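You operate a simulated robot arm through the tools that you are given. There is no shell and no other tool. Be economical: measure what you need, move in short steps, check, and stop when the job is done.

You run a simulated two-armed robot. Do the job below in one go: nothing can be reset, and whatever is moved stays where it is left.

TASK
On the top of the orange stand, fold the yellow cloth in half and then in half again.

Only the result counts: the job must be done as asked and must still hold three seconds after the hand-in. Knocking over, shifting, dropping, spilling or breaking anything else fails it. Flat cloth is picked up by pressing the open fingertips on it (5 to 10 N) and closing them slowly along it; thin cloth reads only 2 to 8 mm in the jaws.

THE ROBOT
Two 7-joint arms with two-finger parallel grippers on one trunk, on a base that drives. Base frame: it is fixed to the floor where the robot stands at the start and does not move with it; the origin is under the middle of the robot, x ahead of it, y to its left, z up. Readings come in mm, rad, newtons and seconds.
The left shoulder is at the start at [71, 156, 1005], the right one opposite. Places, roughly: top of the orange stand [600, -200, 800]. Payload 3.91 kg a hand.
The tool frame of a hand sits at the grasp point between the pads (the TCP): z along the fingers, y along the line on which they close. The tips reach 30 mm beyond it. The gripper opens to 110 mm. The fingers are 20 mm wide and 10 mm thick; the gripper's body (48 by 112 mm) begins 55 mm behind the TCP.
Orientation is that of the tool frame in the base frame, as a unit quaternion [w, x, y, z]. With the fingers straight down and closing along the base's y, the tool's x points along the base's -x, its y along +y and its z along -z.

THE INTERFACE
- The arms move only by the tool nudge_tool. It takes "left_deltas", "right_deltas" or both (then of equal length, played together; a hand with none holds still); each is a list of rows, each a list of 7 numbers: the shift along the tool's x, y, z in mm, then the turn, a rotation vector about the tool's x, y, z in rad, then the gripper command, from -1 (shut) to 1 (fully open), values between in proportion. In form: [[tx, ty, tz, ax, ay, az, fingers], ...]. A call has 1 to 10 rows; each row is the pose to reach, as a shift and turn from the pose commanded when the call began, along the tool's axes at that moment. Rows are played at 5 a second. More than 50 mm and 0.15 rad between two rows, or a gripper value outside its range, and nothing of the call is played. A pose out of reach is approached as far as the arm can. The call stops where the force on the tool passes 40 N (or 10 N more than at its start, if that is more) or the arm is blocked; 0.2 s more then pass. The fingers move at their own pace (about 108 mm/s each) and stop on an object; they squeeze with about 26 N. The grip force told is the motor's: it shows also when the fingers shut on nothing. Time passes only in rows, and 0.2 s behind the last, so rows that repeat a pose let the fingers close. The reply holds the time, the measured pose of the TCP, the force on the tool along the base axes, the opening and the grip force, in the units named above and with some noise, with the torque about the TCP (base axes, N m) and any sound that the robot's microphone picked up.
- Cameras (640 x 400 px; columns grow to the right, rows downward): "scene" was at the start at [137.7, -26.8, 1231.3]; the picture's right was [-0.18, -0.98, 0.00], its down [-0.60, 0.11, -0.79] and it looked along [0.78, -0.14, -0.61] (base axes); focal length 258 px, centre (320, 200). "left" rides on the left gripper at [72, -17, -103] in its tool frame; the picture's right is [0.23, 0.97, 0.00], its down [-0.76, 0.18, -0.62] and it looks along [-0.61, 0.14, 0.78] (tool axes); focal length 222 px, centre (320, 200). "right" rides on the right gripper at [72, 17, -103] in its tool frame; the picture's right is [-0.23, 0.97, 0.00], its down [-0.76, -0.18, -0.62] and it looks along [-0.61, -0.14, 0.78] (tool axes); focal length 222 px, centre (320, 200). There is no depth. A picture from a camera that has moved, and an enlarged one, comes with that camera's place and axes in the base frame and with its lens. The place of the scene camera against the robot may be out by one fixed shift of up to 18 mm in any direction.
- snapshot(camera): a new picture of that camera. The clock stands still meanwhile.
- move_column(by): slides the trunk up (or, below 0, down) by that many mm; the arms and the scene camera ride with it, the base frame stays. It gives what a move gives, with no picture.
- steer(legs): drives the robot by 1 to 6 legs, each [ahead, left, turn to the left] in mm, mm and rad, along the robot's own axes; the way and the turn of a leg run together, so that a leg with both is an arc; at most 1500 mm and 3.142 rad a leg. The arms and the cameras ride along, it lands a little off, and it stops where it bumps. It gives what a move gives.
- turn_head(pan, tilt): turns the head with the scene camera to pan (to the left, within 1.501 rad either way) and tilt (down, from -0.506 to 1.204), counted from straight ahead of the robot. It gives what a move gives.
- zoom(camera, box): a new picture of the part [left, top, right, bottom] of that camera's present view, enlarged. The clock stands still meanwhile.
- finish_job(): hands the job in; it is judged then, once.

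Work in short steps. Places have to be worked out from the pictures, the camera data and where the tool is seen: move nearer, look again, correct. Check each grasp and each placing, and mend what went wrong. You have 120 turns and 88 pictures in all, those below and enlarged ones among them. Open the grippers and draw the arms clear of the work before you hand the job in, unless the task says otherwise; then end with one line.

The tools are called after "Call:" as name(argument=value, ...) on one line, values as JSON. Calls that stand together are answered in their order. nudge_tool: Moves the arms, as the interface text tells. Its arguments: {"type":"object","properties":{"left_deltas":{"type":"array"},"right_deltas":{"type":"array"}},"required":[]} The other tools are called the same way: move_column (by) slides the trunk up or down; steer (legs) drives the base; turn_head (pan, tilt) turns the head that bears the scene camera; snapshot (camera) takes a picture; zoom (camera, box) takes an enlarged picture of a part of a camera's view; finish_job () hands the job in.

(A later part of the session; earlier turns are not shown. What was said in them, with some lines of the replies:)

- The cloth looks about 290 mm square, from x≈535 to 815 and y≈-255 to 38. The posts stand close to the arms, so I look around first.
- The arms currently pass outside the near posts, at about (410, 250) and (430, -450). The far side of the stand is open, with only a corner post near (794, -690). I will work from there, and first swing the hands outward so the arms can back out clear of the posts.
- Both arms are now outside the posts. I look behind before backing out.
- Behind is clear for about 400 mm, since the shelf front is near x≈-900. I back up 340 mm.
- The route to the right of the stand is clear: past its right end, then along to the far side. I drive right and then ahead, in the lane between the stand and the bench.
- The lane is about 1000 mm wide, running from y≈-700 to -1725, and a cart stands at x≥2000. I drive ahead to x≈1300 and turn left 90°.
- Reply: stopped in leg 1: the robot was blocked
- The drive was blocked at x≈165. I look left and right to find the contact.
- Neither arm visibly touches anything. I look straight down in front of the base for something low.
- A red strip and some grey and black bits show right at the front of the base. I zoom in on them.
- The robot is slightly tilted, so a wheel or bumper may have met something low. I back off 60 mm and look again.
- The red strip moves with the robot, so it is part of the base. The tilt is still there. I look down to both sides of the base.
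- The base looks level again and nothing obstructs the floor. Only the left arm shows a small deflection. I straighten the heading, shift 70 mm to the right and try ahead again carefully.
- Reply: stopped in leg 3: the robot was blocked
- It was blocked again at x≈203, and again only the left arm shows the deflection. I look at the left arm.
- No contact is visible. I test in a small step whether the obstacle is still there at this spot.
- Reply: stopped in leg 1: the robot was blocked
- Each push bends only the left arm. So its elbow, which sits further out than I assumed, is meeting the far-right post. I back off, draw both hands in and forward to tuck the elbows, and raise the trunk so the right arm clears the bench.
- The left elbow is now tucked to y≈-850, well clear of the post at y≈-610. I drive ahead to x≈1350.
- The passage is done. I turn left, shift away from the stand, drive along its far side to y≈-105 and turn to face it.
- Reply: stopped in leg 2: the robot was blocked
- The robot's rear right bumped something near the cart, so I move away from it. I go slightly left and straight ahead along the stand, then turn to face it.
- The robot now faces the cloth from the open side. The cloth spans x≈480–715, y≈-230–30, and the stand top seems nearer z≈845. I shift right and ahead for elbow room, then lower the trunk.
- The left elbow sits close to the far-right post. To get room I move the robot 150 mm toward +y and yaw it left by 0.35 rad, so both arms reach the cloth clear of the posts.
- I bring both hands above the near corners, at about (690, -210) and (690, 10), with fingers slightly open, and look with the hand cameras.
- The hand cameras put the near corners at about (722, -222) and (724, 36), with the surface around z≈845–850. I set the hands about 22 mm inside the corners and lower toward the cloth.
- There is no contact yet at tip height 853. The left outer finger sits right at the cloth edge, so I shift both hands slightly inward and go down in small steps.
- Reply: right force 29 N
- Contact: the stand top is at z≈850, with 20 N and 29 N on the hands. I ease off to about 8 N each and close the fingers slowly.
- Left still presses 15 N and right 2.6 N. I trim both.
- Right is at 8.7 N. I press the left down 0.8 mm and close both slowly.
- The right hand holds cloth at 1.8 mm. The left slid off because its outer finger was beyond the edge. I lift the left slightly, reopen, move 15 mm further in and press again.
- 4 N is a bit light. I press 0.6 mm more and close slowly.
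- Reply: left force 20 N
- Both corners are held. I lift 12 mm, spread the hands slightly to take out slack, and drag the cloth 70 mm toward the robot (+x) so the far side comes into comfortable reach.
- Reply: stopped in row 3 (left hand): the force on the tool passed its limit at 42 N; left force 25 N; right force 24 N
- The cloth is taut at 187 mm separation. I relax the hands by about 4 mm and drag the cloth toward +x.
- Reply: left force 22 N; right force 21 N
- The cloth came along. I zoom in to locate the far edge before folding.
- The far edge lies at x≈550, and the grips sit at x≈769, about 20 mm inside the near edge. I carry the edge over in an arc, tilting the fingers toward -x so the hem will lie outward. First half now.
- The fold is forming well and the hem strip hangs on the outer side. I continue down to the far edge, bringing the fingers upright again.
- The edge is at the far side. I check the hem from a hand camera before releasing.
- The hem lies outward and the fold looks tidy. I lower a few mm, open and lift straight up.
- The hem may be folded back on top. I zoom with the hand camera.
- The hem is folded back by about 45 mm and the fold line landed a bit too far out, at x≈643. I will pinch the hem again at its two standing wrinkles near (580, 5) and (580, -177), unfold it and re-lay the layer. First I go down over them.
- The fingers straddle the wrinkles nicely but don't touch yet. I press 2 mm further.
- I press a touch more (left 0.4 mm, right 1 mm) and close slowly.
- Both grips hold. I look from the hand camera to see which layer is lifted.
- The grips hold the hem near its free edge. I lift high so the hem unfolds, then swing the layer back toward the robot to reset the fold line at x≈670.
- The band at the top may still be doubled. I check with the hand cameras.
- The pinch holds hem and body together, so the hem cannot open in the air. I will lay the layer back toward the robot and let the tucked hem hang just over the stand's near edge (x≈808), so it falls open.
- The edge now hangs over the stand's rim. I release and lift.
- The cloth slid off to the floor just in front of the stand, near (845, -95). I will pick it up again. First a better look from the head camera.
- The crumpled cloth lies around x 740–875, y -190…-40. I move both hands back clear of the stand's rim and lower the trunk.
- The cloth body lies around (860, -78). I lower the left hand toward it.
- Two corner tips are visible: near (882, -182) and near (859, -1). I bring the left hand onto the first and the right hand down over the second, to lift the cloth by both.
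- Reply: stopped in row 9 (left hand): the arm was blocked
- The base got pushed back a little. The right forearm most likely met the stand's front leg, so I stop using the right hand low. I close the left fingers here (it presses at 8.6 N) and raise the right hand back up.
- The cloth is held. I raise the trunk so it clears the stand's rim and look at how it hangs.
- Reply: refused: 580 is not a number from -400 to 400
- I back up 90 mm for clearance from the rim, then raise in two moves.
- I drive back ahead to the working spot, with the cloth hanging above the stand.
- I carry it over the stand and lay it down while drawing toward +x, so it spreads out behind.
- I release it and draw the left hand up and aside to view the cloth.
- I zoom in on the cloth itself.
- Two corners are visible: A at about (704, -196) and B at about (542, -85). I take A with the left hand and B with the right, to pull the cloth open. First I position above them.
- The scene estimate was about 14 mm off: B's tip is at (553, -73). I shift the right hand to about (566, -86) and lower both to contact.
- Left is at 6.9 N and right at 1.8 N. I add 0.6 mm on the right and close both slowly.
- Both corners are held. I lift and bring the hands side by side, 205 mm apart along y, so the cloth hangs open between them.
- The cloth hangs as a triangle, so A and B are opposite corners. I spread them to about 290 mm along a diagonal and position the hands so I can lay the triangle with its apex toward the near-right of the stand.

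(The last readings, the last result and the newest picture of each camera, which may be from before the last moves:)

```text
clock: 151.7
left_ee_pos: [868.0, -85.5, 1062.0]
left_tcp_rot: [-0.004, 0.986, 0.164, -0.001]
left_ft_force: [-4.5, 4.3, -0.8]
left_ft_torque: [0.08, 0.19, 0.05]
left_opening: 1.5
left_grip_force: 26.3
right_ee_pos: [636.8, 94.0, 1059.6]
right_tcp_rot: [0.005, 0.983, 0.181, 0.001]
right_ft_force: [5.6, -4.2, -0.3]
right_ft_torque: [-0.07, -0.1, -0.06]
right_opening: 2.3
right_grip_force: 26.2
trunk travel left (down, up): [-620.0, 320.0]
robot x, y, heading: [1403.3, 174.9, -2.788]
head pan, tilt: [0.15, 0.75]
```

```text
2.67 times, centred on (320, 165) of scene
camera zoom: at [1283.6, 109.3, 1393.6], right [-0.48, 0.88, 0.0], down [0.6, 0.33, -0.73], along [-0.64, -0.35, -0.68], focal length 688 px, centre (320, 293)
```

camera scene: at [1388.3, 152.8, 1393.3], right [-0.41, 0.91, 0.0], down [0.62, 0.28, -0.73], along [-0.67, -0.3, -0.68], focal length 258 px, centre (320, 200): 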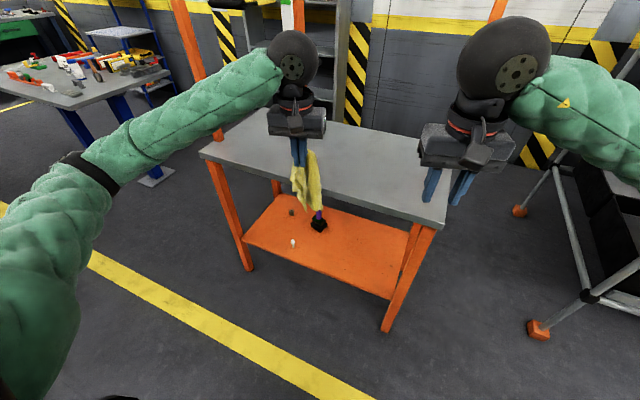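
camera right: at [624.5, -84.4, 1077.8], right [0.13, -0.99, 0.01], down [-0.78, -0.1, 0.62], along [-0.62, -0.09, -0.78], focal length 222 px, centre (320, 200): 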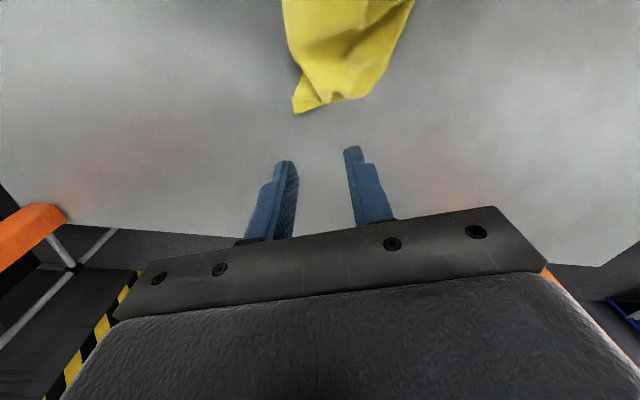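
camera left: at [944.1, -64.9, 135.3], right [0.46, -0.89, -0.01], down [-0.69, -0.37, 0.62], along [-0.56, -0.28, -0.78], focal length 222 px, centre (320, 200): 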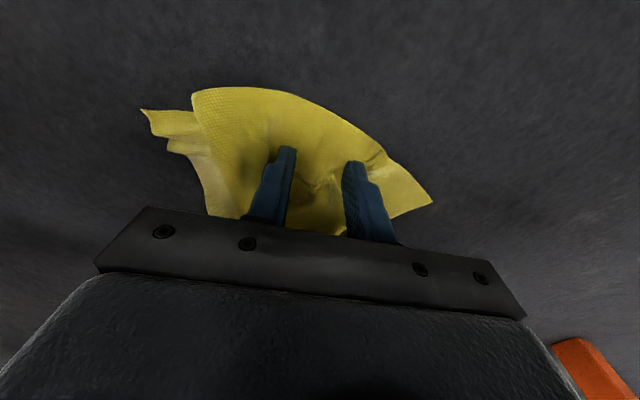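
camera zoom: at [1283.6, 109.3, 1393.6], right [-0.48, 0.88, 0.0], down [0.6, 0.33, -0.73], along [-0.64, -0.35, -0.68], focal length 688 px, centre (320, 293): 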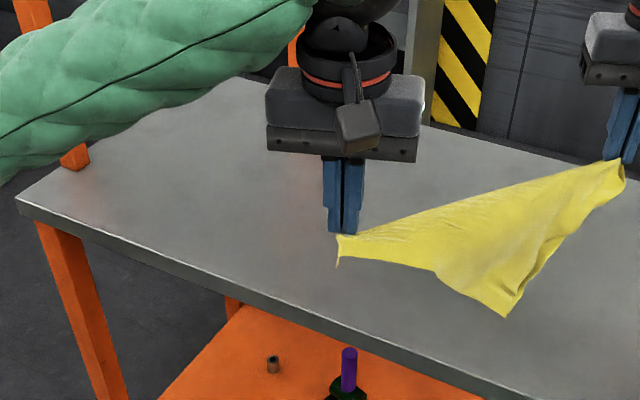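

It is taut at about 6 N. I lay the triangle down, moving away from the apex while lowering.

Call:
nudge_tool(left_deltas=[[0, 0, 17, 0, 0, 0, -1], [-16.8, 10.8, 34, 0, 0, 0, -1], [-50, 32, 46, 0, 0, 0, -1], [-80, 51, 67, 0, 0, 0, -1], [-99, 63.5, 90, 0, 0, 0, -1], [-111.6, 71.6, 112, 0, 0, 0, -1], [-121.7, 78, 136, 0, 0, 0, -1], [-127.5, 81.8, 156, 0, 0, 0, -1], [-130, 83.4, 170, 0, 0, 0, -1]], right_deltas=[[0, 0, 17, 0, 0, 0, -1], [-17, 10, 34, 0, 0, 0, -1], [-51.4, 30.5, 46, 0, 0, 0, -1], [-81.4, 48.3, 67, 0, 0, 0, -1], [-101, 60, 90, 0, 0, 0, -1], [-114, 67.6, 112, 0, 0, 0, -1], [-124, 73.7, 136, 0, 0, 0, -1], [-130, 77, 156, 0, 0, 0, -1], [-133, 79, 168, 0, 0, 0, -1]])

Call:
zoom(camera="scene", box=[240, 90, 400, 215])

```text
clock: 153.7
left_ee_pos: [769.5, -206.0, 890.8]
left_tcp_rot: [-0.004, 0.987, 0.163, -0.001]
left_ft_force: [-4.7, 2.2, -0.4]
left_ft_torque: [0.13, 0.12, 0.09]
left_opening: 1.3
left_grip_force: 26.0
right_ee_pos: [540.7, -27.9, 891.0]
right_tcp_rot: [0.004, 0.984, 0.18, 0.0]
right_ft_force: [4.6, -3.8, -0.1]
right_ft_torque: [-0.08, -0.11, -0.02]
right_opening: 2.2
right_grip_force: 25.8
trunk travel left (down, up): [-620.0, 320.0]
robot x, y, heading: [1401.1, 176.9, -2.783]
head pan, tilt: [0.15, 0.75]
```

```text
3.20 times, centred on (320, 152) of scene
camera zoom: at [1282.8, 107.7, 1393.4], right [-0.48, 0.88, 0.0], down [0.6, 0.33, -0.73], along [-0.64, -0.35, -0.68], focal length 825 px, centre (320, 352)
```

zoom: 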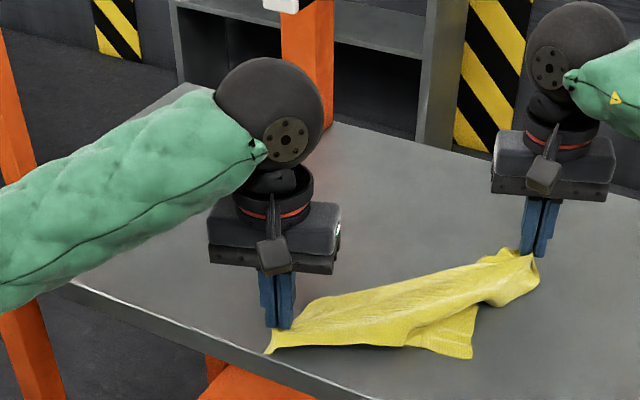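

I release both, raise the hands clear, and take an overview with the left hand camera.

Call:
nudge_tool(left_deltas=[[0, 0, 6, 0, 0, 0, -1], [0, 0, 6, 0, 0, 0, -0.7], [0, 0, 6, 0, 0, 0, -0.4], [0, 0, -30, 0, 0, 0, -0.4], [0, 0, -80, 0, 0, 0, -0.4], [25, -15, -115, 0, 0, 0, -0.4], [60, -30, -145, 0, 0, 0, -0.4], [95, -47, -170, 0, 0, 0, -0.4], [120, -70, -200, 0, 0, 0, -0.4]], right_deltas=[[0, 0, 6, 0, 0, 0, -1], [0, 0, 6, 0, 0, 0, -0.7], [0, 0, 6, 0, 0, 0, -0.4], [0, 0, -30, 0, 0, 0, -0.4], [0, 0, -80, 0, 0, 0, -0.4], [15, -30, -110, 0, 0, 0, -0.4], [30, -60, -130, 0, 0, 0, -0.4], [45, -90, -140, 0, 0, 0, -0.4], [60, -120, -150, 0, 0, 0, -0.4]])

Call:
zoom(camera="left", box=[40, 0, 440, 250])

```text
clock: 155.7
left_ee_pos: [863.6, -101.8, 1091.3]
left_tcp_rot: [-0.002, 0.986, 0.164, -0.001]
left_ft_force: [-0.5, -0.5, -0.4]
left_ft_torque: [-0.01, 0.04, 0.0]
left_opening: 33.2
left_grip_force: 0.1
right_ee_pos: [555.1, 109.6, 1042.8]
right_tcp_rot: [0.006, 0.984, 0.181, 0.001]
right_ft_force: [0.3, -0.2, -0.4]
right_ft_torque: [-0.02, 0.0, 0.01]
right_opening: 32.9
right_grip_force: 0.0
trunk travel left (down, up): [-620.0, 320.0]
robot x, y, heading: [1400.7, 177.7, -2.785]
head pan, tilt: [0.15, 0.75]
```

```text
1.60 times, centred on (240, 125) of left
camera zoom: at [928.6, -62.5, 1195.5], right [0.53, -0.85, 0.0], down [-0.66, -0.42, 0.62], along [-0.53, -0.33, -0.78], focal length 355 px, centre (448, 320)
```

zoom: 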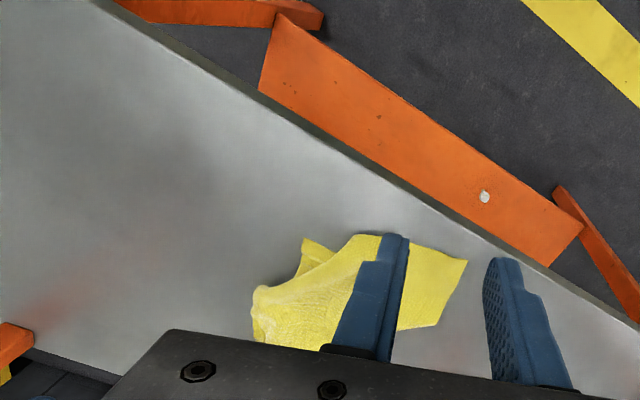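

The hand blocks the view. I move the left hand aside and use the head camera.

Call:
nudge_tool(left_deltas=[[-10, 40, 0, 0, 0, 0, -0.4], [-20, 80, 0, 0, 0, 0, -0.4], [-35, 130, 0, 0, 0, 0, -0.4]])

Call:
zoom(camera="scene", box=[290, 135, 386, 195])

```text
refused: row 3 steps farther than a row can; nothing moved
```

```text
6.67 times, centred on (338, 165) of scene
camera zoom: at [1283.7, 110.5, 1393.5], right [-0.48, 0.88, 0.0], down [0.6, 0.33, -0.73], along [-0.64, -0.35, -0.68], focal length 1719 px, centre (200, 433)
```

zoom: 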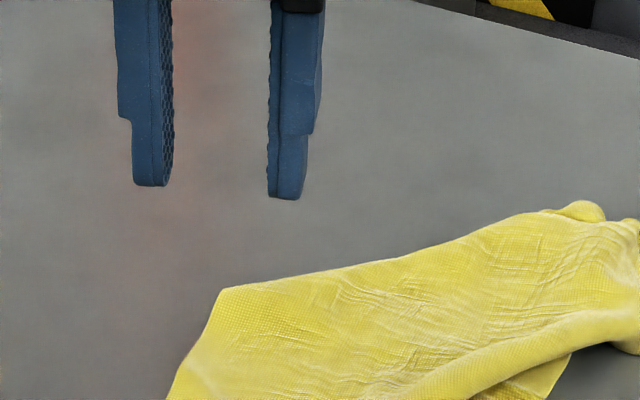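

I take a wider crop.

Call:
zoom(camera="scene", box=[290, 150, 410, 225])

```text
5.33 times, centred on (350, 188) of scene
camera zoom: at [1283.7, 110.5, 1393.5], right [-0.48, 0.88, 0.0], down [0.6, 0.33, -0.73], along [-0.64, -0.35, -0.68], focal length 1375 px, centre (160, 267)
```

zoom: 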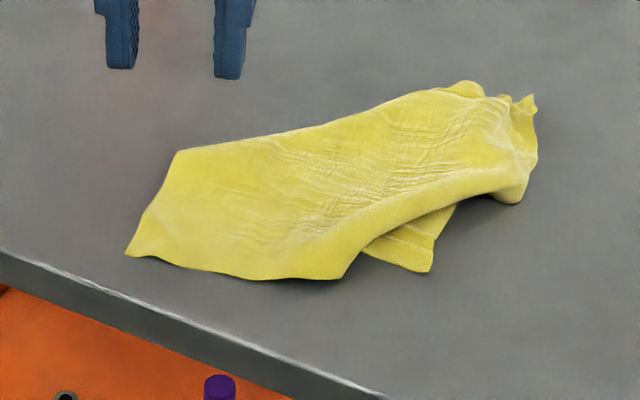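

Now it reads clearly. A is the corner at about (785, -180), and the tip poking out near (711, -19) is the neighbouring corner C. Holding A and C will let the cloth hang flat. I hover both hands over them and check with the right camera.

Call:
nudge_tool(left_deltas=[[-23, 5, 30, 0, 0, 0, -0.4], [-46, 10, 60, 0, 0, 0, -0.4], [-69, 14, 95, 0, 0, 0, -0.4], [-92, 18, 130, 0, 0, 0, -0.4], [-113, 23, 161, 0, 0, 0, -0.4]], right_deltas=[[16, 37, 20, 0, 0, 0, -0.7], [32, 74, 40, 0, 0, 0, -0.7], [48, 111, 65, 0, 0, 0, -0.7], [64, 148, 90, 0, 0, 0, -0.7], [80, 184, 113, 0, 0, 0, -0.7]])

Call:
snapshot(camera="right")

```text
clock: 156.9
left_ee_pos: [761.9, -160.4, 928.6]
left_tcp_rot: [-0.004, 0.987, 0.162, -0.001]
left_ft_force: [0.2, 0.0, -0.4]
left_ft_torque: [0.01, -0.01, 0.01]
left_opening: 33.0
left_grip_force: 0.1
right_ee_pos: [694.9, -39.1, 927.4]
right_tcp_rot: [0.004, 0.984, 0.18, 0.001]
right_ft_force: [0.0, -0.5, 0.5]
right_ft_torque: [0.02, 0.03, -0.04]
right_opening: 16.6
right_grip_force: 0.0
trunk travel left (down, up): [-620.0, 320.0]
robot x, y, heading: [1401.6, 178.8, -2.79]
head pan, tilt: [0.15, 0.75]
```

```text
8 pictures are left
camera right: at [768.0, -28.8, 1032.5], right [0.13, -0.99, 0.01], down [-0.78, -0.1, 0.62], along [-0.62, -0.09, -0.78], focal length 222 px, centre (320, 200)
```

right: 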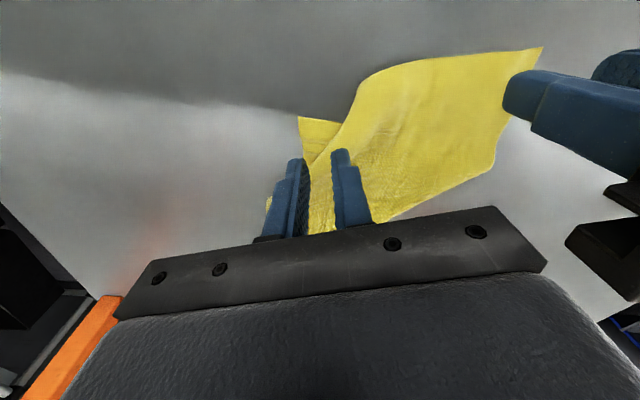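

C's corner is at (708, -21) and A's at (774, -180). I fine-tune both and lower to contact.

Call:
nudge_tool(left_deltas=[[0, -13, 20, 0, 0, 0, -0.4], [0, -13, 40, 0, 0, 0, -0.4], [0, -13, 44, 0, 0, 0, -0.4], [0, -13, 46, 0, 0, 0, -0.4], [0, -13, 47.5, 0, 0, 0, -0.4]], right_deltas=[[7, 1, 20, 0, 0, 0, -0.72], [7, 1, 38, 0, 0, 0, -0.72], [7, 1, 42, 0, 0, 0, -0.72], [7, 1, 44, 0, 0, 0, -0.72], [7, 1, 45, 0, 0, 0, -0.72]])

```text
clock: 158.1
left_ee_pos: [757.7, -147.4, 883.0]
left_tcp_rot: [-0.003, 0.987, 0.162, -0.001]
left_ft_force: [-0.3, -0.6, 0.6]
left_ft_torque: [-0.01, -0.02, 0.0]
left_opening: 33.0
left_grip_force: 0.0
right_ee_pos: [702.9, -37.0, 885.0]
right_tcp_rot: [0.005, 0.984, 0.18, 0.0]
right_ft_force: [-0.5, -0.3, 0.1]
right_ft_torque: [-0.02, -0.01, -0.01]
right_opening: 15.4
right_grip_force: 0.1
trunk travel left (down, up): [-620.0, 320.0]
robot x, y, heading: [1400.7, 177.7, -2.788]
head pan, tilt: [0.15, 0.75]
```

Call:
nudge_tool(left_deltas=[[0, 0, 1, 0, 0, 0, -0.4], [0, 0, 2, 0, 0, 0, -0.4], [0, 0, 2, 0, 0, 0, -0.4]], right_deltas=[[0, 0, 2, 0, 0, 0, -0.72], [0, 0, 3, 0, 0, 0, -0.72], [0, 0, 3, 0, 0, 0, -0.72]])

```text
clock: 158.9
left_ee_pos: [757.0, -147.2, 880.8]
left_tcp_rot: [-0.003, 0.986, 0.164, -0.001]
left_ft_force: [-1.6, -0.1, 8.9]
left_ft_torque: [-0.19, -0.02, -0.08]
left_opening: 32.8
left_grip_force: 0.0
right_ee_pos: [702.3, -36.3, 880.8]
right_tcp_rot: [0.004, 0.984, 0.18, 0.0]
right_ft_force: [0.1, -0.6, 0.5]
right_ft_torque: [-0.04, -0.01, -0.01]
right_opening: 15.2
right_grip_force: 0.1
trunk travel left (down, up): [-620.0, 320.0]
robot x, y, heading: [1402.3, 177.1, -2.789]
head pan, tilt: [0.15, 0.75]
```

Left is at 8.9 N, while the right has just reached the surface. I press the right 1 mm more and close both slowly.

Call:
nudge_tool(left_deltas=[[0, 0, 0, 0, 0, 0, -0.4], [0, 0, 0, 0, 0, 0, -0.4], [0, 0, 0, 0, 0, 0, -0.47], [0, 0, 0, 0, 0, 0, -0.54], [0, 0, 0, 0, 0, 0, -0.62], [0, 0, 0, 0, 0, 0, -0.7], [0, 0, 0, 0, 0, 0, -0.78], [0, 0, 0, 0, 0, 0, -0.88], [0, 0, 0, 0, 0, 0, -1], [0, 0, 0, 0, 0, 0, -1]], right_deltas=[[0, 0, 0.7, 0, 0, 0, -0.72], [0, 0, 1, 0, 0, 0, -0.72], [0, 0, 1, 0, 0, 0, -0.75], [0, 0, 1, 0, 0, 0, -0.78], [0, 0, 1, 0, 0, 0, -0.81], [0, 0, 1, 0, 0, 0, -0.85], [0, 0, 1, 0, 0, 0, -0.89], [0, 0, 1, 0, 0, 0, -0.94], [0, 0, 1, 0, 0, 0, -1], [0, 0, 1, 0, 0, 0, -1]])

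```text
clock: 161.1
left_ee_pos: [758.2, -147.4, 881.6]
left_tcp_rot: [-0.003, 0.987, 0.164, -0.001]
left_ft_force: [-1.1, 1.2, 9.6]
left_ft_torque: [-0.02, 0.04, -0.02]
left_opening: 5.6
left_grip_force: 25.6
right_ee_pos: [702.1, -36.5, 882.5]
right_tcp_rot: [0.004, 0.984, 0.18, 0.0]
right_ft_force: [0.7, -1.1, 5.5]
right_ft_torque: [-0.08, 0.01, -0.01]
right_opening: 1.6
right_grip_force: 25.9
trunk travel left (down, up): [-620.0, 320.0]
robot x, y, heading: [1400.5, 178.5, -2.787]
head pan, tilt: [0.15, 0.75]
```

Both hold. I raise them with the trunk so the cloth hangs free, then spread the hands along y.

Call:
move_column(by=270)

Call:
nudge_tool(left_deltas=[[-9, 5, 0, 0, 0, 0, -1], [-18, 10, 0, 0, 0, 0, -1], [-27, 14, 0, 0, 0, 0, -1], [-36, 19, 0, 0, 0, 0, -1], [-45, 24, 0, 0, 0, 0, -1]], right_deltas=[[4, -6, 0, 0, 0, 0, -1], [8, -12, 0, 0, 0, 0, -1], [12, -18, 0, 0, 0, 0, -1], [15, -24, 0, 0, 0, 0, -1], [19, -30, 0, 0, 0, 0, -1]])

Call:
zoom(camera="scene", box=[200, 90, 440, 240])

```text
clock: 163.9
left_ee_pos: [756.2, -147.5, 1150.0]
left_tcp_rot: [-0.003, 0.987, 0.164, 0.0]
left_ft_force: [-0.1, 0.9, -0.8]
left_ft_torque: [0.02, 0.0, -0.01]
left_opening: 5.4
left_grip_force: 26.3
right_ee_pos: [701.2, -37.9, 1150.3]
right_tcp_rot: [0.005, 0.984, 0.18, 0.0]
right_ft_force: [-0.5, 0.5, 0.1]
right_ft_torque: [0.01, 0.02, 0.02]
right_opening: 1.7
right_grip_force: 26.1
trunk travel left (down, up): [-890.0, 50.0]
robot x, y, heading: [1400.8, 174.9, -2.792]
head pan, tilt: [0.15, 0.75]
```

```text
clock: 165.1
left_ee_pos: [721.5, -184.5, 1150.7]
left_tcp_rot: [-0.003, 0.987, 0.162, -0.001]
left_ft_force: [-1.3, 5.1, -0.7]
left_ft_torque: [0.16, 0.04, 0.02]
left_opening: 5.6
left_grip_force: 25.6
right_ee_pos: [708.8, -1.9, 1150.9]
right_tcp_rot: [0.005, 0.984, 0.181, 0.0]
right_ft_force: [0.6, -5.5, -0.5]
right_ft_torque: [-0.19, -0.01, 0.07]
right_opening: 1.9
right_grip_force: 26.3
trunk travel left (down, up): [-890.0, 50.0]
robot x, y, heading: [1401.2, 179.0, -2.791]
head pan, tilt: [0.15, 0.75]
```

```text
2.67 times, centred on (320, 165) of scene
camera zoom: at [1282.8, 108.4, 1663.4], right [-0.48, 0.88, 0.0], down [0.6, 0.33, -0.73], along [-0.64, -0.35, -0.68], focal length 688 px, centre (320, 293)
```

zoom: 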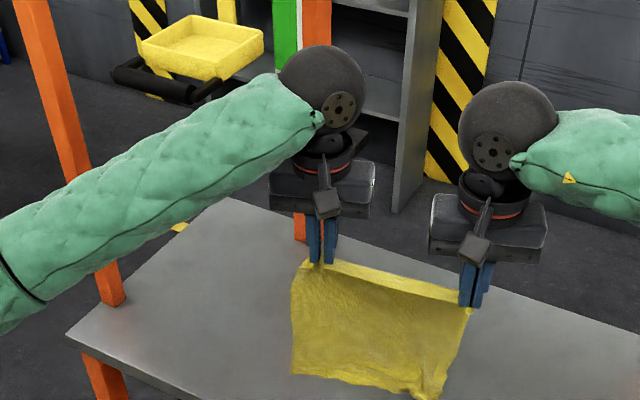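

The cloth hangs flat from edge A–C. I now fold while laying: set the bottom edge down near x≈785, lay half the length toward -x, then bring the held edge back over it toward the robot.

Call:
nudge_tool(left_deltas=[[30.3, 10.2, 0, 0, 0, 0, -1], [60.6, 20.5, 0, 0, 0, 0, -1], [60.6, 20.5, 25, 0, 0, 0, -1], [60.6, 20.5, 45, 0, 0, 0, -1], [36.9, 12.5, 70, 0, 0, 0, -1], [13.3, 4.5, 95, 0, 0, 0, -1], [-10.4, -3.5, 120, 0, 0, 0, -1], [-34.1, -11.5, 145, 0, 0, 0, -1], [-57.8, -19.5, 170, 0, 0, 0, -1]], right_deltas=[[35.5, 13.5, 0, 0, 0, 0, -1], [71.1, 27.1, 0, 0, 0, 0, -1], [71.1, 27.1, 25, 0, 0, 0, -1], [71.1, 27.1, 45, 0, 0, 0, -1], [47.7, 18.2, 70, 0, 0, 0, -1], [24.3, 9.3, 95, 0, 0, 0, -1], [0.9, 0.4, 120, 0, 0, 0, -1], [-22.4, -8.5, 145, 0, 0, 0, -1], [-45.8, -17.4, 170, 0, 0, 0, -1]])

Call:
zoom(camera="scene", box=[220, 130, 420, 255])

```text
clock: 167.1
left_ee_pos: [659.3, -183.2, 979.4]
left_tcp_rot: [-0.004, 0.987, 0.163, 0.001]
left_ft_force: [-0.2, 1.7, 0.4]
left_ft_torque: [0.03, -0.05, 0.02]
left_opening: 5.5
left_grip_force: 26.3
right_ee_pos: [658.1, -3.0, 977.5]
right_tcp_rot: [0.005, 0.984, 0.18, 0.001]
right_ft_force: [0.0, -0.8, 0.5]
right_ft_torque: [-0.04, -0.03, 0.01]
right_opening: 1.4
right_grip_force: 25.9
trunk travel left (down, up): [-890.0, 50.0]
robot x, y, heading: [1401.8, 173.6, -2.791]
head pan, tilt: [0.15, 0.75]
```

```text
3.20 times, centred on (320, 192) of scene
camera zoom: at [1280.6, 108.2, 1663.3], right [-0.48, 0.88, 0.0], down [0.6, 0.33, -0.73], along [-0.64, -0.35, -0.68], focal length 825 px, centre (320, 224)
```

zoom: 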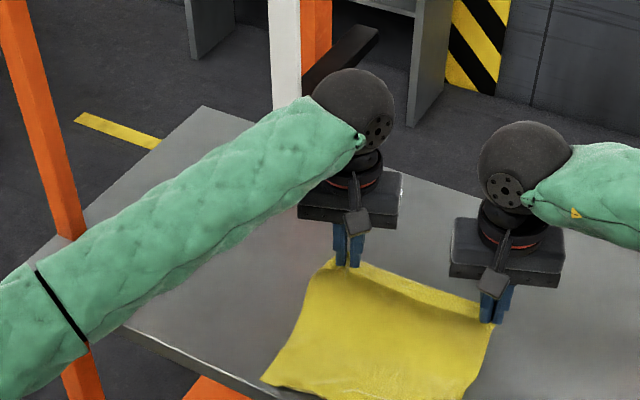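

The lower half lies flat with its edge near x≈797. I now bring the held edge over toward the robot, with the fold line at about x=672, and ease back slightly at the end to lay the hem outward.

Call:
nudge_tool(left_deltas=[[20.8, 7.1, -6, 0, 0, 0, -1], [54, 18.3, 3, 0, 0, 0, -1], [82.4, 27.9, 24, 0, 0, 0, -1], [98.5, 33.4, 46, 0, 0, 0, -1], [107, 36.3, 66, 0, 0, 0, -1], [110.8, 37.6, 82, 0, 0, 0, -1], [110.8, 37.6, 90, 0, 0, 0, -1], [105.1, 35.6, 92, 0, 0, 0, -1], [105.1, 35.6, 92, 0, 0, 0, -1]], right_deltas=[[21.5, 8.2, -6, 0, 0, 0, -1], [54.2, 20.6, 3, 0, 0, 0, -1], [82.3, 31.2, 24, 0, 0, 0, -1], [98.2, 37.3, 46, 0, 0, 0, -1], [106.6, 40.5, 66, 0, 0, 0, -1], [110.3, 41.9, 82, 0, 0, 0, -1], [110.3, 41.9, 90, 0, 0, 0, -1], [104.7, 39.8, 92, 0, 0, 0, -1], [104.7, 39.8, 92, 0, 0, 0, -1]])

Call:
zoom(camera="scene", box=[250, 160, 410, 260])

```text
clock: 169.1
left_ee_pos: [772.1, -183.1, 887.1]
left_tcp_rot: [-0.004, 0.987, 0.163, -0.001]
left_ft_force: [-0.8, 0.4, -0.6]
left_ft_torque: [0.03, 0.02, 0.02]
left_opening: 5.3
left_grip_force: 26.3
right_ee_pos: [772.6, -5.1, 888.6]
right_tcp_rot: [0.004, 0.984, 0.181, -0.001]
right_ft_force: [-0.1, 0.0, 0.3]
right_ft_torque: [0.03, 0.0, -0.01]
right_opening: 1.5
right_grip_force: 26.1
trunk travel left (down, up): [-890.0, 50.0]
robot x, y, heading: [1399.6, 175.3, -2.787]
head pan, tilt: [0.15, 0.75]
```

```text
4.00 times, centred on (330, 210) of scene
camera zoom: at [1283.4, 108.0, 1663.5], right [-0.48, 0.88, 0.0], down [0.6, 0.33, -0.73], along [-0.64, -0.35, -0.68], focal length 1031 px, centre (280, 160)
```

zoom: 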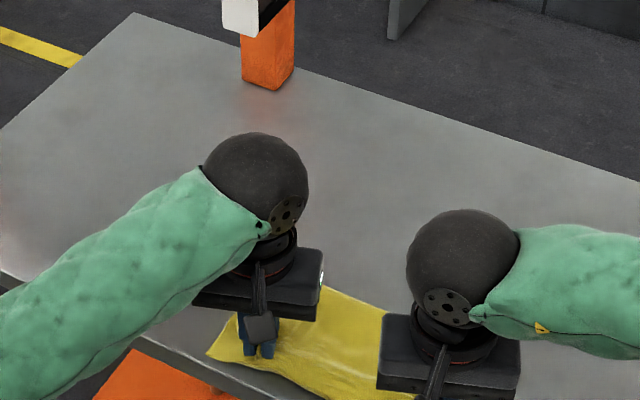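

I release gently, lift, and spread the hands for a look.

Call:
nudge_tool(left_deltas=[[0, 0, 3, 0, 0, 0, -1], [0, 0, 3, 0, 0, 0, -0.85], [0, 0, 3, 0, 0, 0, -0.7], [0, 0, 3, 0, 0, 0, -0.6], [0, 0, -15, 0, 0, 0, -0.6], [0, 0, -50, 0, 0, 0, -0.6], [0, 0, -90, 0, 0, 0, -0.6], [-10, 40, -105, 0, 0, 0, -0.6], [-20, 80, -115, 0, 0, 0, -0.6], [-30, 115, -120, 0, 0, 0, -0.6]], right_deltas=[[0, 0, 4, 0, 0, 0, -1], [0, 0, 4, 0, 0, 0, -0.85], [0, 0, 4, 0, 0, 0, -0.7], [0, 0, 4, 0, 0, 0, -0.6], [0, 0, -15, 0, 0, 0, -0.6], [0, 0, -50, 0, 0, 0, -0.6], [0, 0, -90, 0, 0, 0, -0.6], [10, -40, -105, 0, 0, 0, -0.6], [20, -80, -115, 0, 0, 0, -0.6], [30, -120, -120, 0, 0, 0, -0.6]])

Call:
zoom(camera="scene", box=[270, 190, 410, 278])

```text
clock: 171.3
left_ee_pos: [780.7, -302.1, 1008.3]
left_tcp_rot: [-0.003, 0.987, 0.163, -0.001]
left_ft_force: [0.5, 0.2, 0.0]
left_ft_torque: [-0.03, 0.01, 0.01]
left_opening: 21.7
left_grip_force: 0.1
right_ee_pos: [757.8, 121.5, 1008.6]
right_tcp_rot: [0.006, 0.984, 0.18, 0.0]
right_ft_force: [-0.6, -0.6, -0.6]
right_ft_torque: [-0.01, -0.03, 0.01]
right_opening: 22.0
right_grip_force: 0.0
trunk travel left (down, up): [-890.0, 50.0]
robot x, y, heading: [1401.8, 177.2, -2.79]
head pan, tilt: [0.15, 0.75]
```

```text
4.55 times, centred on (340, 234) of scene
camera zoom: at [1283.9, 109.2, 1663.6], right [-0.48, 0.88, 0.0], down [0.6, 0.33, -0.73], along [-0.64, -0.35, -0.68], focal length 1172 px, centre (229, 46)
```

zoom: 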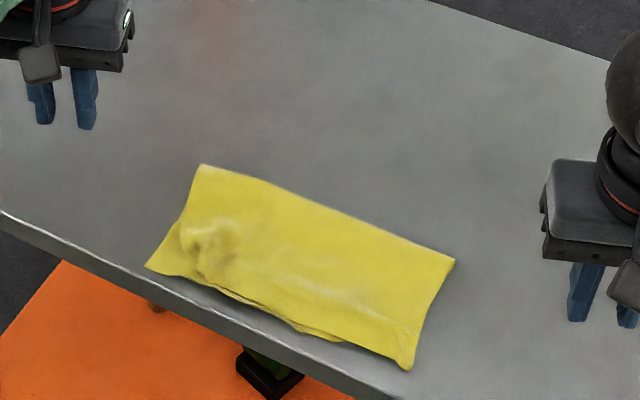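

That is a clean half-fold: a rectangle of about 240 × 118 mm, with corners near (683, -241), (673, -1), (788, 6) and (805, -227). For the second fold the right hand will take the middle of the right edge (y≈3). I square up that gripper and move the left hand out of the way.

Call:
nudge_tool(left_deltas=[[33, 24, -22, 0, 0, 0, -0.6], [67, 48, -45, 0, 0, 0, -0.6], [101, 72, -67, 0, 0, 0, -0.6], [135, 96, -90, 0, 0, 0, -0.6]], right_deltas=[[-19, 27, 20, 0, 0, 0.1, -0.45], [-38, 54, 40, 0, 0, 0.2, -0.45], [-57, 81, 60, 0, 0, 0.3, -0.45], [-76, 108, 78, 0, 0, 0.363, -0.45]])

Call:
snapshot(camera="right")

```text
clock: 172.3
left_ee_pos: [940.6, -350.3, 1095.9]
left_tcp_rot: [-0.004, 0.987, 0.162, -0.002]
left_ft_force: [-0.8, -0.6, 0.9]
left_ft_torque: [-0.02, 0.02, 0.0]
left_opening: 22.0
left_grip_force: 0.1
right_ee_pos: [725.5, -8.7, 931.0]
right_tcp_rot: [0.003, 1.0, -0.002, -0.001]
right_ft_force: [0.2, 1.0, 0.0]
right_ft_torque: [-0.01, 0.02, -0.03]
right_opening: 30.0
right_grip_force: 0.0
trunk travel left (down, up): [-890.0, 50.0]
robot x, y, heading: [1401.0, 176.7, -2.787]
head pan, tilt: [0.15, 0.75]
```

```text
3 pictures are left
camera right: at [798.2, -26.0, 1034.2], right [-0.23, -0.97, 0.01], down [-0.76, 0.18, 0.62], along [-0.61, 0.14, -0.78], focal length 222 px, centre (320, 200)
```

right: 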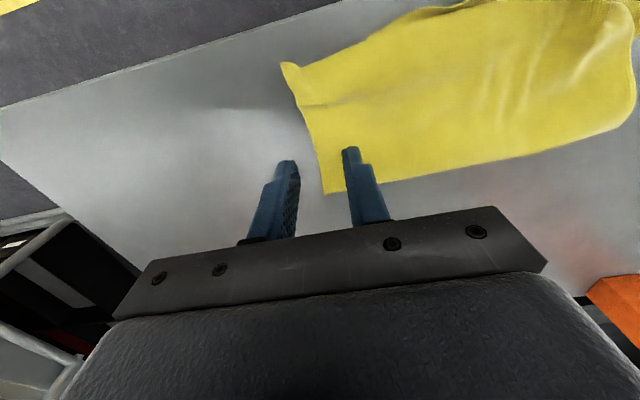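

The right edge is at y≈0, midpoint x≈723, and the fingers straddle it well: the outer finger is just beyond the edge. I lower to contact.

Call:
nudge_tool(right_deltas=[[-2, 0, 25, 0, 0, 0, -0.45], [-2, 0, 40, 0, 0, 0, -0.45], [-2, 0, 45, 0, 0, 0, -0.45], [-2, 0, 48, 0, 0, 0, -0.45], [-2, 0, 49.5, 0, 0, 0, -0.45]])

```text
clock: 173.5
left_ee_pos: [939.8, -349.0, 1096.6]
left_tcp_rot: [-0.003, 0.986, 0.164, 0.0]
left_ft_force: [0.4, 0.3, -0.5]
left_ft_torque: [0.01, 0.01, -0.04]
left_opening: 21.9
left_grip_force: 0.0
right_ee_pos: [723.6, -9.9, 881.7]
right_tcp_rot: [0.005, 1.0, 0.0, 0.001]
right_ft_force: [-0.1, -0.4, 1.0]
right_ft_torque: [-0.04, 0.0, 0.03]
right_opening: 30.4
right_grip_force: 0.4
trunk travel left (down, up): [-890.0, 50.0]
robot x, y, heading: [1400.0, 176.0, -2.784]
head pan, tilt: [0.15, 0.75]
```

Call:
nudge_tool(right_deltas=[[0, 0, 0.8, 0, 0, 0, -0.45], [0, 0, 1.6, 0, 0, 0, -0.45], [0, 0, 1.6, 0, 0, 0, -0.45]])

```text
clock: 174.3
left_ee_pos: [941.4, -350.2, 1098.4]
left_tcp_rot: [-0.004, 0.987, 0.164, -0.001]
left_ft_force: [-0.7, 0.4, -1.1]
left_ft_torque: [0.01, 0.01, 0.02]
left_opening: 21.8
left_grip_force: 0.0
right_ee_pos: [723.3, -9.6, 881.9]
right_tcp_rot: [0.005, 1.0, 0.0, -0.001]
right_ft_force: [-1.4, -0.2, 13.6]
right_ft_torque: [-0.27, 0.06, -0.01]
right_opening: 30.3
right_grip_force: 0.0
trunk travel left (down, up): [-890.0, 50.0]
robot x, y, heading: [1397.5, 175.4, -2.792]
head pan, tilt: [0.15, 0.75]
```

At 13.6 N, pressing mostly with the inner finger, it should drag both layers. I close slowly.

Call:
nudge_tool(right_deltas=[[0, 0, 0, 0, 0, 0, -0.5], [0, 0, 0, 0, 0, 0, -0.56], [0, 0, 0, 0, 0, 0, -0.62], [0, 0, 0, 0, 0, 0, -0.68], [0, 0, 0, 0, 0, 0, -0.74], [0, 0, 0, 0, 0, 0, -0.8], [0, 0, 0, 0, 0, 0, -0.86], [0, 0, 0, 0, 0, 0, -0.93], [0, 0, 0, 0, 0, 0, -1], [0, 0, 0, 0, 0, 0, -1]])

```text
clock: 176.5
left_ee_pos: [941.0, -350.9, 1097.5]
left_tcp_rot: [-0.003, 0.987, 0.163, -0.001]
left_ft_force: [-0.4, 0.4, 0.2]
left_ft_torque: [0.01, -0.01, -0.01]
left_opening: 22.4
left_grip_force: 0.0
right_ee_pos: [726.0, -10.0, 881.1]
right_tcp_rot: [0.005, 1.0, -0.001, 0.0]
right_ft_force: [0.3, 0.5, 24.0]
right_ft_torque: [-0.06, 0.0, 0.02]
right_opening: 2.1
right_grip_force: 24.9
trunk travel left (down, up): [-890.0, 50.0]
robot x, y, heading: [1404.8, 174.8, -2.79]
head pan, tilt: [0.15, 0.75]
```

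It reads 2.1 mm. I lift 45 mm and check that both layers come along.

Call:
nudge_tool(right_deltas=[[0, 2, -15, 0, 0, 0, -1], [0, 6, -30, 0, 0, 0, -1], [0, 12, -48, 0, 0, 0, -1]])

Call:
zoom(camera="scene", box=[270, 190, 410, 278])

```text
clock: 177.3
left_ee_pos: [938.8, -351.1, 1096.1]
left_tcp_rot: [-0.003, 0.987, 0.163, -0.001]
left_ft_force: [-0.8, -0.2, 0.2]
left_ft_torque: [-0.01, -0.01, 0.02]
left_opening: 22.1
left_grip_force: 0.1
right_ee_pos: [723.3, -22.5, 927.1]
right_tcp_rot: [0.004, 1.0, 0.0, 0.001]
right_ft_force: [0.3, -0.3, 0.1]
right_ft_torque: [0.01, 0.03, 0.0]
right_opening: 1.8
right_grip_force: 26.1
trunk travel left (down, up): [-890.0, 50.0]
robot x, y, heading: [1405.5, 176.8, -2.79]
head pan, tilt: [0.15, 0.75]
```

```text
4.55 times, centred on (340, 234) of scene
camera zoom: at [1282.8, 107.5, 1663.3], right [-0.48, 0.88, 0.0], down [0.6, 0.33, -0.73], along [-0.64, -0.35, -0.68], focal length 1172 px, centre (229, 46)
```

zoom: 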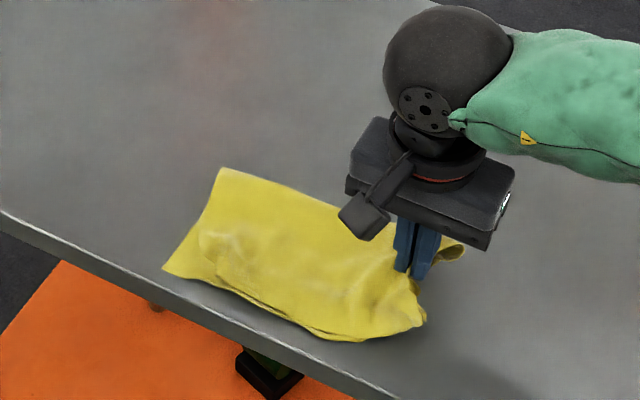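

Both layers lift together. I carry the edge over in an arc to the left edge (y≈-220), with the fold line at about y=-101.

Call:
nudge_tool(right_deltas=[[1, 14.5, -32, 0, 0, 0, -1], [3, 44.5, -49, 0, 0, 0, -1], [5, 78.5, -55, 0, 0, 0, -1], [7, 112.5, -49, 0, 0, 0, -1], [9, 142.5, -32, 0, 0, 0, -1], [11, 163.5, -8, 0, 0, 0, -1], [12, 175.5, 19, 0, 0, 0, -1], [13, 180.5, 35, 0, 0, 0, -1], [13, 180.5, 35, 0, 0, 0, -1]])

```text
clock: 179.3
left_ee_pos: [939.4, -350.0, 1096.1]
left_tcp_rot: [-0.003, 0.987, 0.163, 0.0]
left_ft_force: [0.1, 0.0, 0.6]
left_ft_torque: [0.01, -0.01, -0.01]
left_opening: 21.7
left_grip_force: 0.1
right_ee_pos: [736.4, -202.0, 894.3]
right_tcp_rot: [0.005, 1.0, 0.0, 0.001]
right_ft_force: [-0.3, 0.1, 0.7]
right_ft_torque: [-0.03, 0.0, 0.02]
right_opening: 2.0
right_grip_force: 26.0
trunk travel left (down, up): [-890.0, 50.0]
robot x, y, heading: [1401.3, 177.5, -2.787]
head pan, tilt: [0.15, 0.75]
```

In place. I lower 6 mm, open gently, lift and move the hand away, then look.

Call:
nudge_tool(right_deltas=[[0, 0, 3, 0, 0, 0, -1], [0, 0, 6, 0, 0, 0, -1], [0, 0, 6, 0, 0, 0, -0.9], [0, 0, 6, 0, 0, 0, -0.8], [0, 0, 6, 0, 0, 0, -0.7], [0, 0, -20, 0, 0, 0, -0.7], [0, 0, -60, 0, 0, 0, -0.7], [0, 0, -105, 0, 0, 0, -0.7], [0, -45, -120, 0, 0, 0, -0.7], [0, -90, -130, 0, 0, 0, -0.7]])

Call:
nudge_tool(right_deltas=[[0, -45, 0, 0, 0, 0, -0.7], [0, -90, 0, 0, 0, 0, -0.7], [0, -135, 0, 0, 0, 0, -0.7], [0, -180, 0, 0, 0, 0, -0.7], [0, -220, 0, 0, 0, 0, -0.7]])

Call:
zoom(camera="scene", box=[270, 195, 366, 255])

```text
clock: 181.5
left_ee_pos: [940.6, -349.5, 1096.9]
left_tcp_rot: [-0.003, 0.987, 0.163, -0.001]
left_ft_force: [-0.5, 0.3, -0.4]
left_ft_torque: [-0.02, -0.03, 0.01]
left_opening: 22.0
left_grip_force: 0.1
right_ee_pos: [737.0, -110.1, 1023.9]
right_tcp_rot: [0.005, 1.0, 0.0, 0.001]
right_ft_force: [-0.1, -0.7, 0.5]
right_ft_torque: [-0.04, -0.02, 0.02]
right_opening: 16.5
right_grip_force: 0.1
trunk travel left (down, up): [-890.0, 50.0]
robot x, y, heading: [1400.3, 176.4, -2.79]
head pan, tilt: [0.15, 0.75]
```

```text
clock: 182.7
left_ee_pos: [940.3, -349.8, 1096.4]
left_tcp_rot: [-0.003, 0.987, 0.163, -0.001]
left_ft_force: [0.4, -0.4, 0.4]
left_ft_torque: [-0.01, 0.03, 0.02]
left_opening: 22.0
left_grip_force: 0.0
right_ee_pos: [738.2, 108.4, 1021.6]
right_tcp_rot: [0.006, 1.0, 0.0, 0.001]
right_ft_force: [-0.4, -0.5, -0.6]
right_ft_torque: [-0.01, 0.02, -0.03]
right_opening: 16.4
right_grip_force: 0.1
trunk travel left (down, up): [-890.0, 50.0]
robot x, y, heading: [1400.8, 178.7, -2.79]
head pan, tilt: [0.15, 0.75]
```

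```text
6.67 times, centred on (318, 225) of scene
camera zoom: at [1283.9, 109.5, 1663.6], right [-0.48, 0.88, 0.0], down [0.6, 0.33, -0.73], along [-0.64, -0.35, -0.68], focal length 1719 px, centre (333, 33)
```

zoom: 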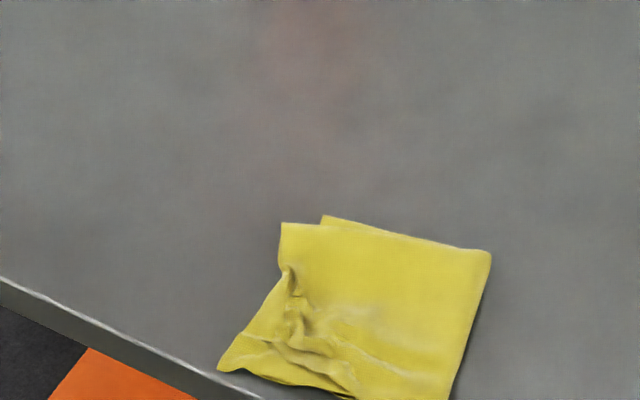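

A compact quarter fold. I check the near side with one more picture.

Call:
zoom(camera="scene", box=[285, 210, 381, 270])

```text
6.67 times, centred on (333, 240) of scene
camera zoom: at [1283.9, 109.5, 1663.6], right [-0.48, 0.88, 0.0], down [0.6, 0.33, -0.73], along [-0.64, -0.35, -0.68], focal length 1719 px, centre (233, -67)
```

zoom: 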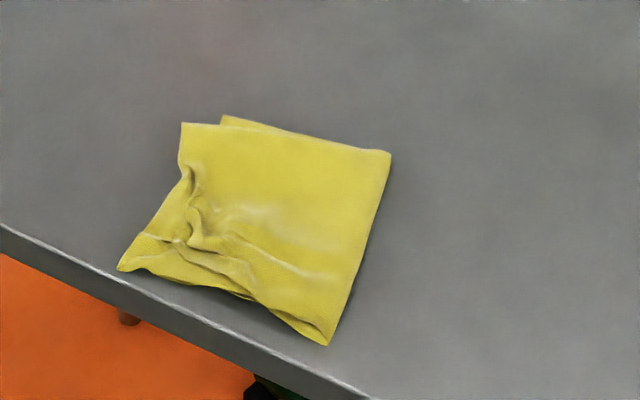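

The cloth lies folded in quarters on the stand top, fully inside its edge. I open the grippers and draw the hands further clear before handing in.

Call:
nudge_tool(left_deltas=[[10, 20, -20, 0, 0, 0, 0], [20, 30, -40, 0, 0, 0, 0.5]], right_deltas=[[20, -30, -25, 0, 0, 0, 0], [40, -60, -50, 0, 0, 0, 0.5], [60, -90, -70, 0, 0, 0, 0.5]])

```text
refused: give rows for one hand, or as many for the one as for the other
```

Call:
nudge_tool(left_deltas=[[10, 20, -20, 0, 0, 0, 0], [20, 30, -40, 0, 0, 0, 0.5], [20, 30, -40, 0, 0, 0, 0.5]], right_deltas=[[20, -30, -25, 0, 0, 0, 0], [40, -60, -50, 0, 0, 0, 0.5], [60, -90, -70, 0, 0, 0, 0.5]])

```text
clock: 183.5
left_ee_pos: [969.9, -372.9, 1136.3]
left_tcp_rot: [-0.004, 0.986, 0.164, 0.0]
left_ft_force: [-0.1, 0.2, 0.6]
left_ft_torque: [0.02, -0.03, 0.02]
left_opening: 82.3
left_grip_force: 0.1
right_ee_pos: [798.2, 198.1, 1092.1]
right_tcp_rot: [0.005, 1.0, 0.0, 0.0]
right_ft_force: [-0.5, 0.4, 0.1]
right_ft_torque: [0.02, -0.01, 0.0]
right_opening: 82.3
right_grip_force: 0.1
trunk travel left (down, up): [-890.0, 50.0]
robot x, y, heading: [1400.7, 176.6, -2.79]
head pan, tilt: [0.15, 0.75]
```

The hands are open and clear of the work, so I hand the job in.

Call:
finish_job()

```text
The job is handed in.
```

The yellow cloth is folded in half and in half again on top of the orange stand, with layer edges up to about 20 mm out of line and some wrinkles; on the way it fell to the floor once and was picked up, and the robot bumped the stand's far-right post, its front leg (probably) and something near the black cart, none of which I saw move.
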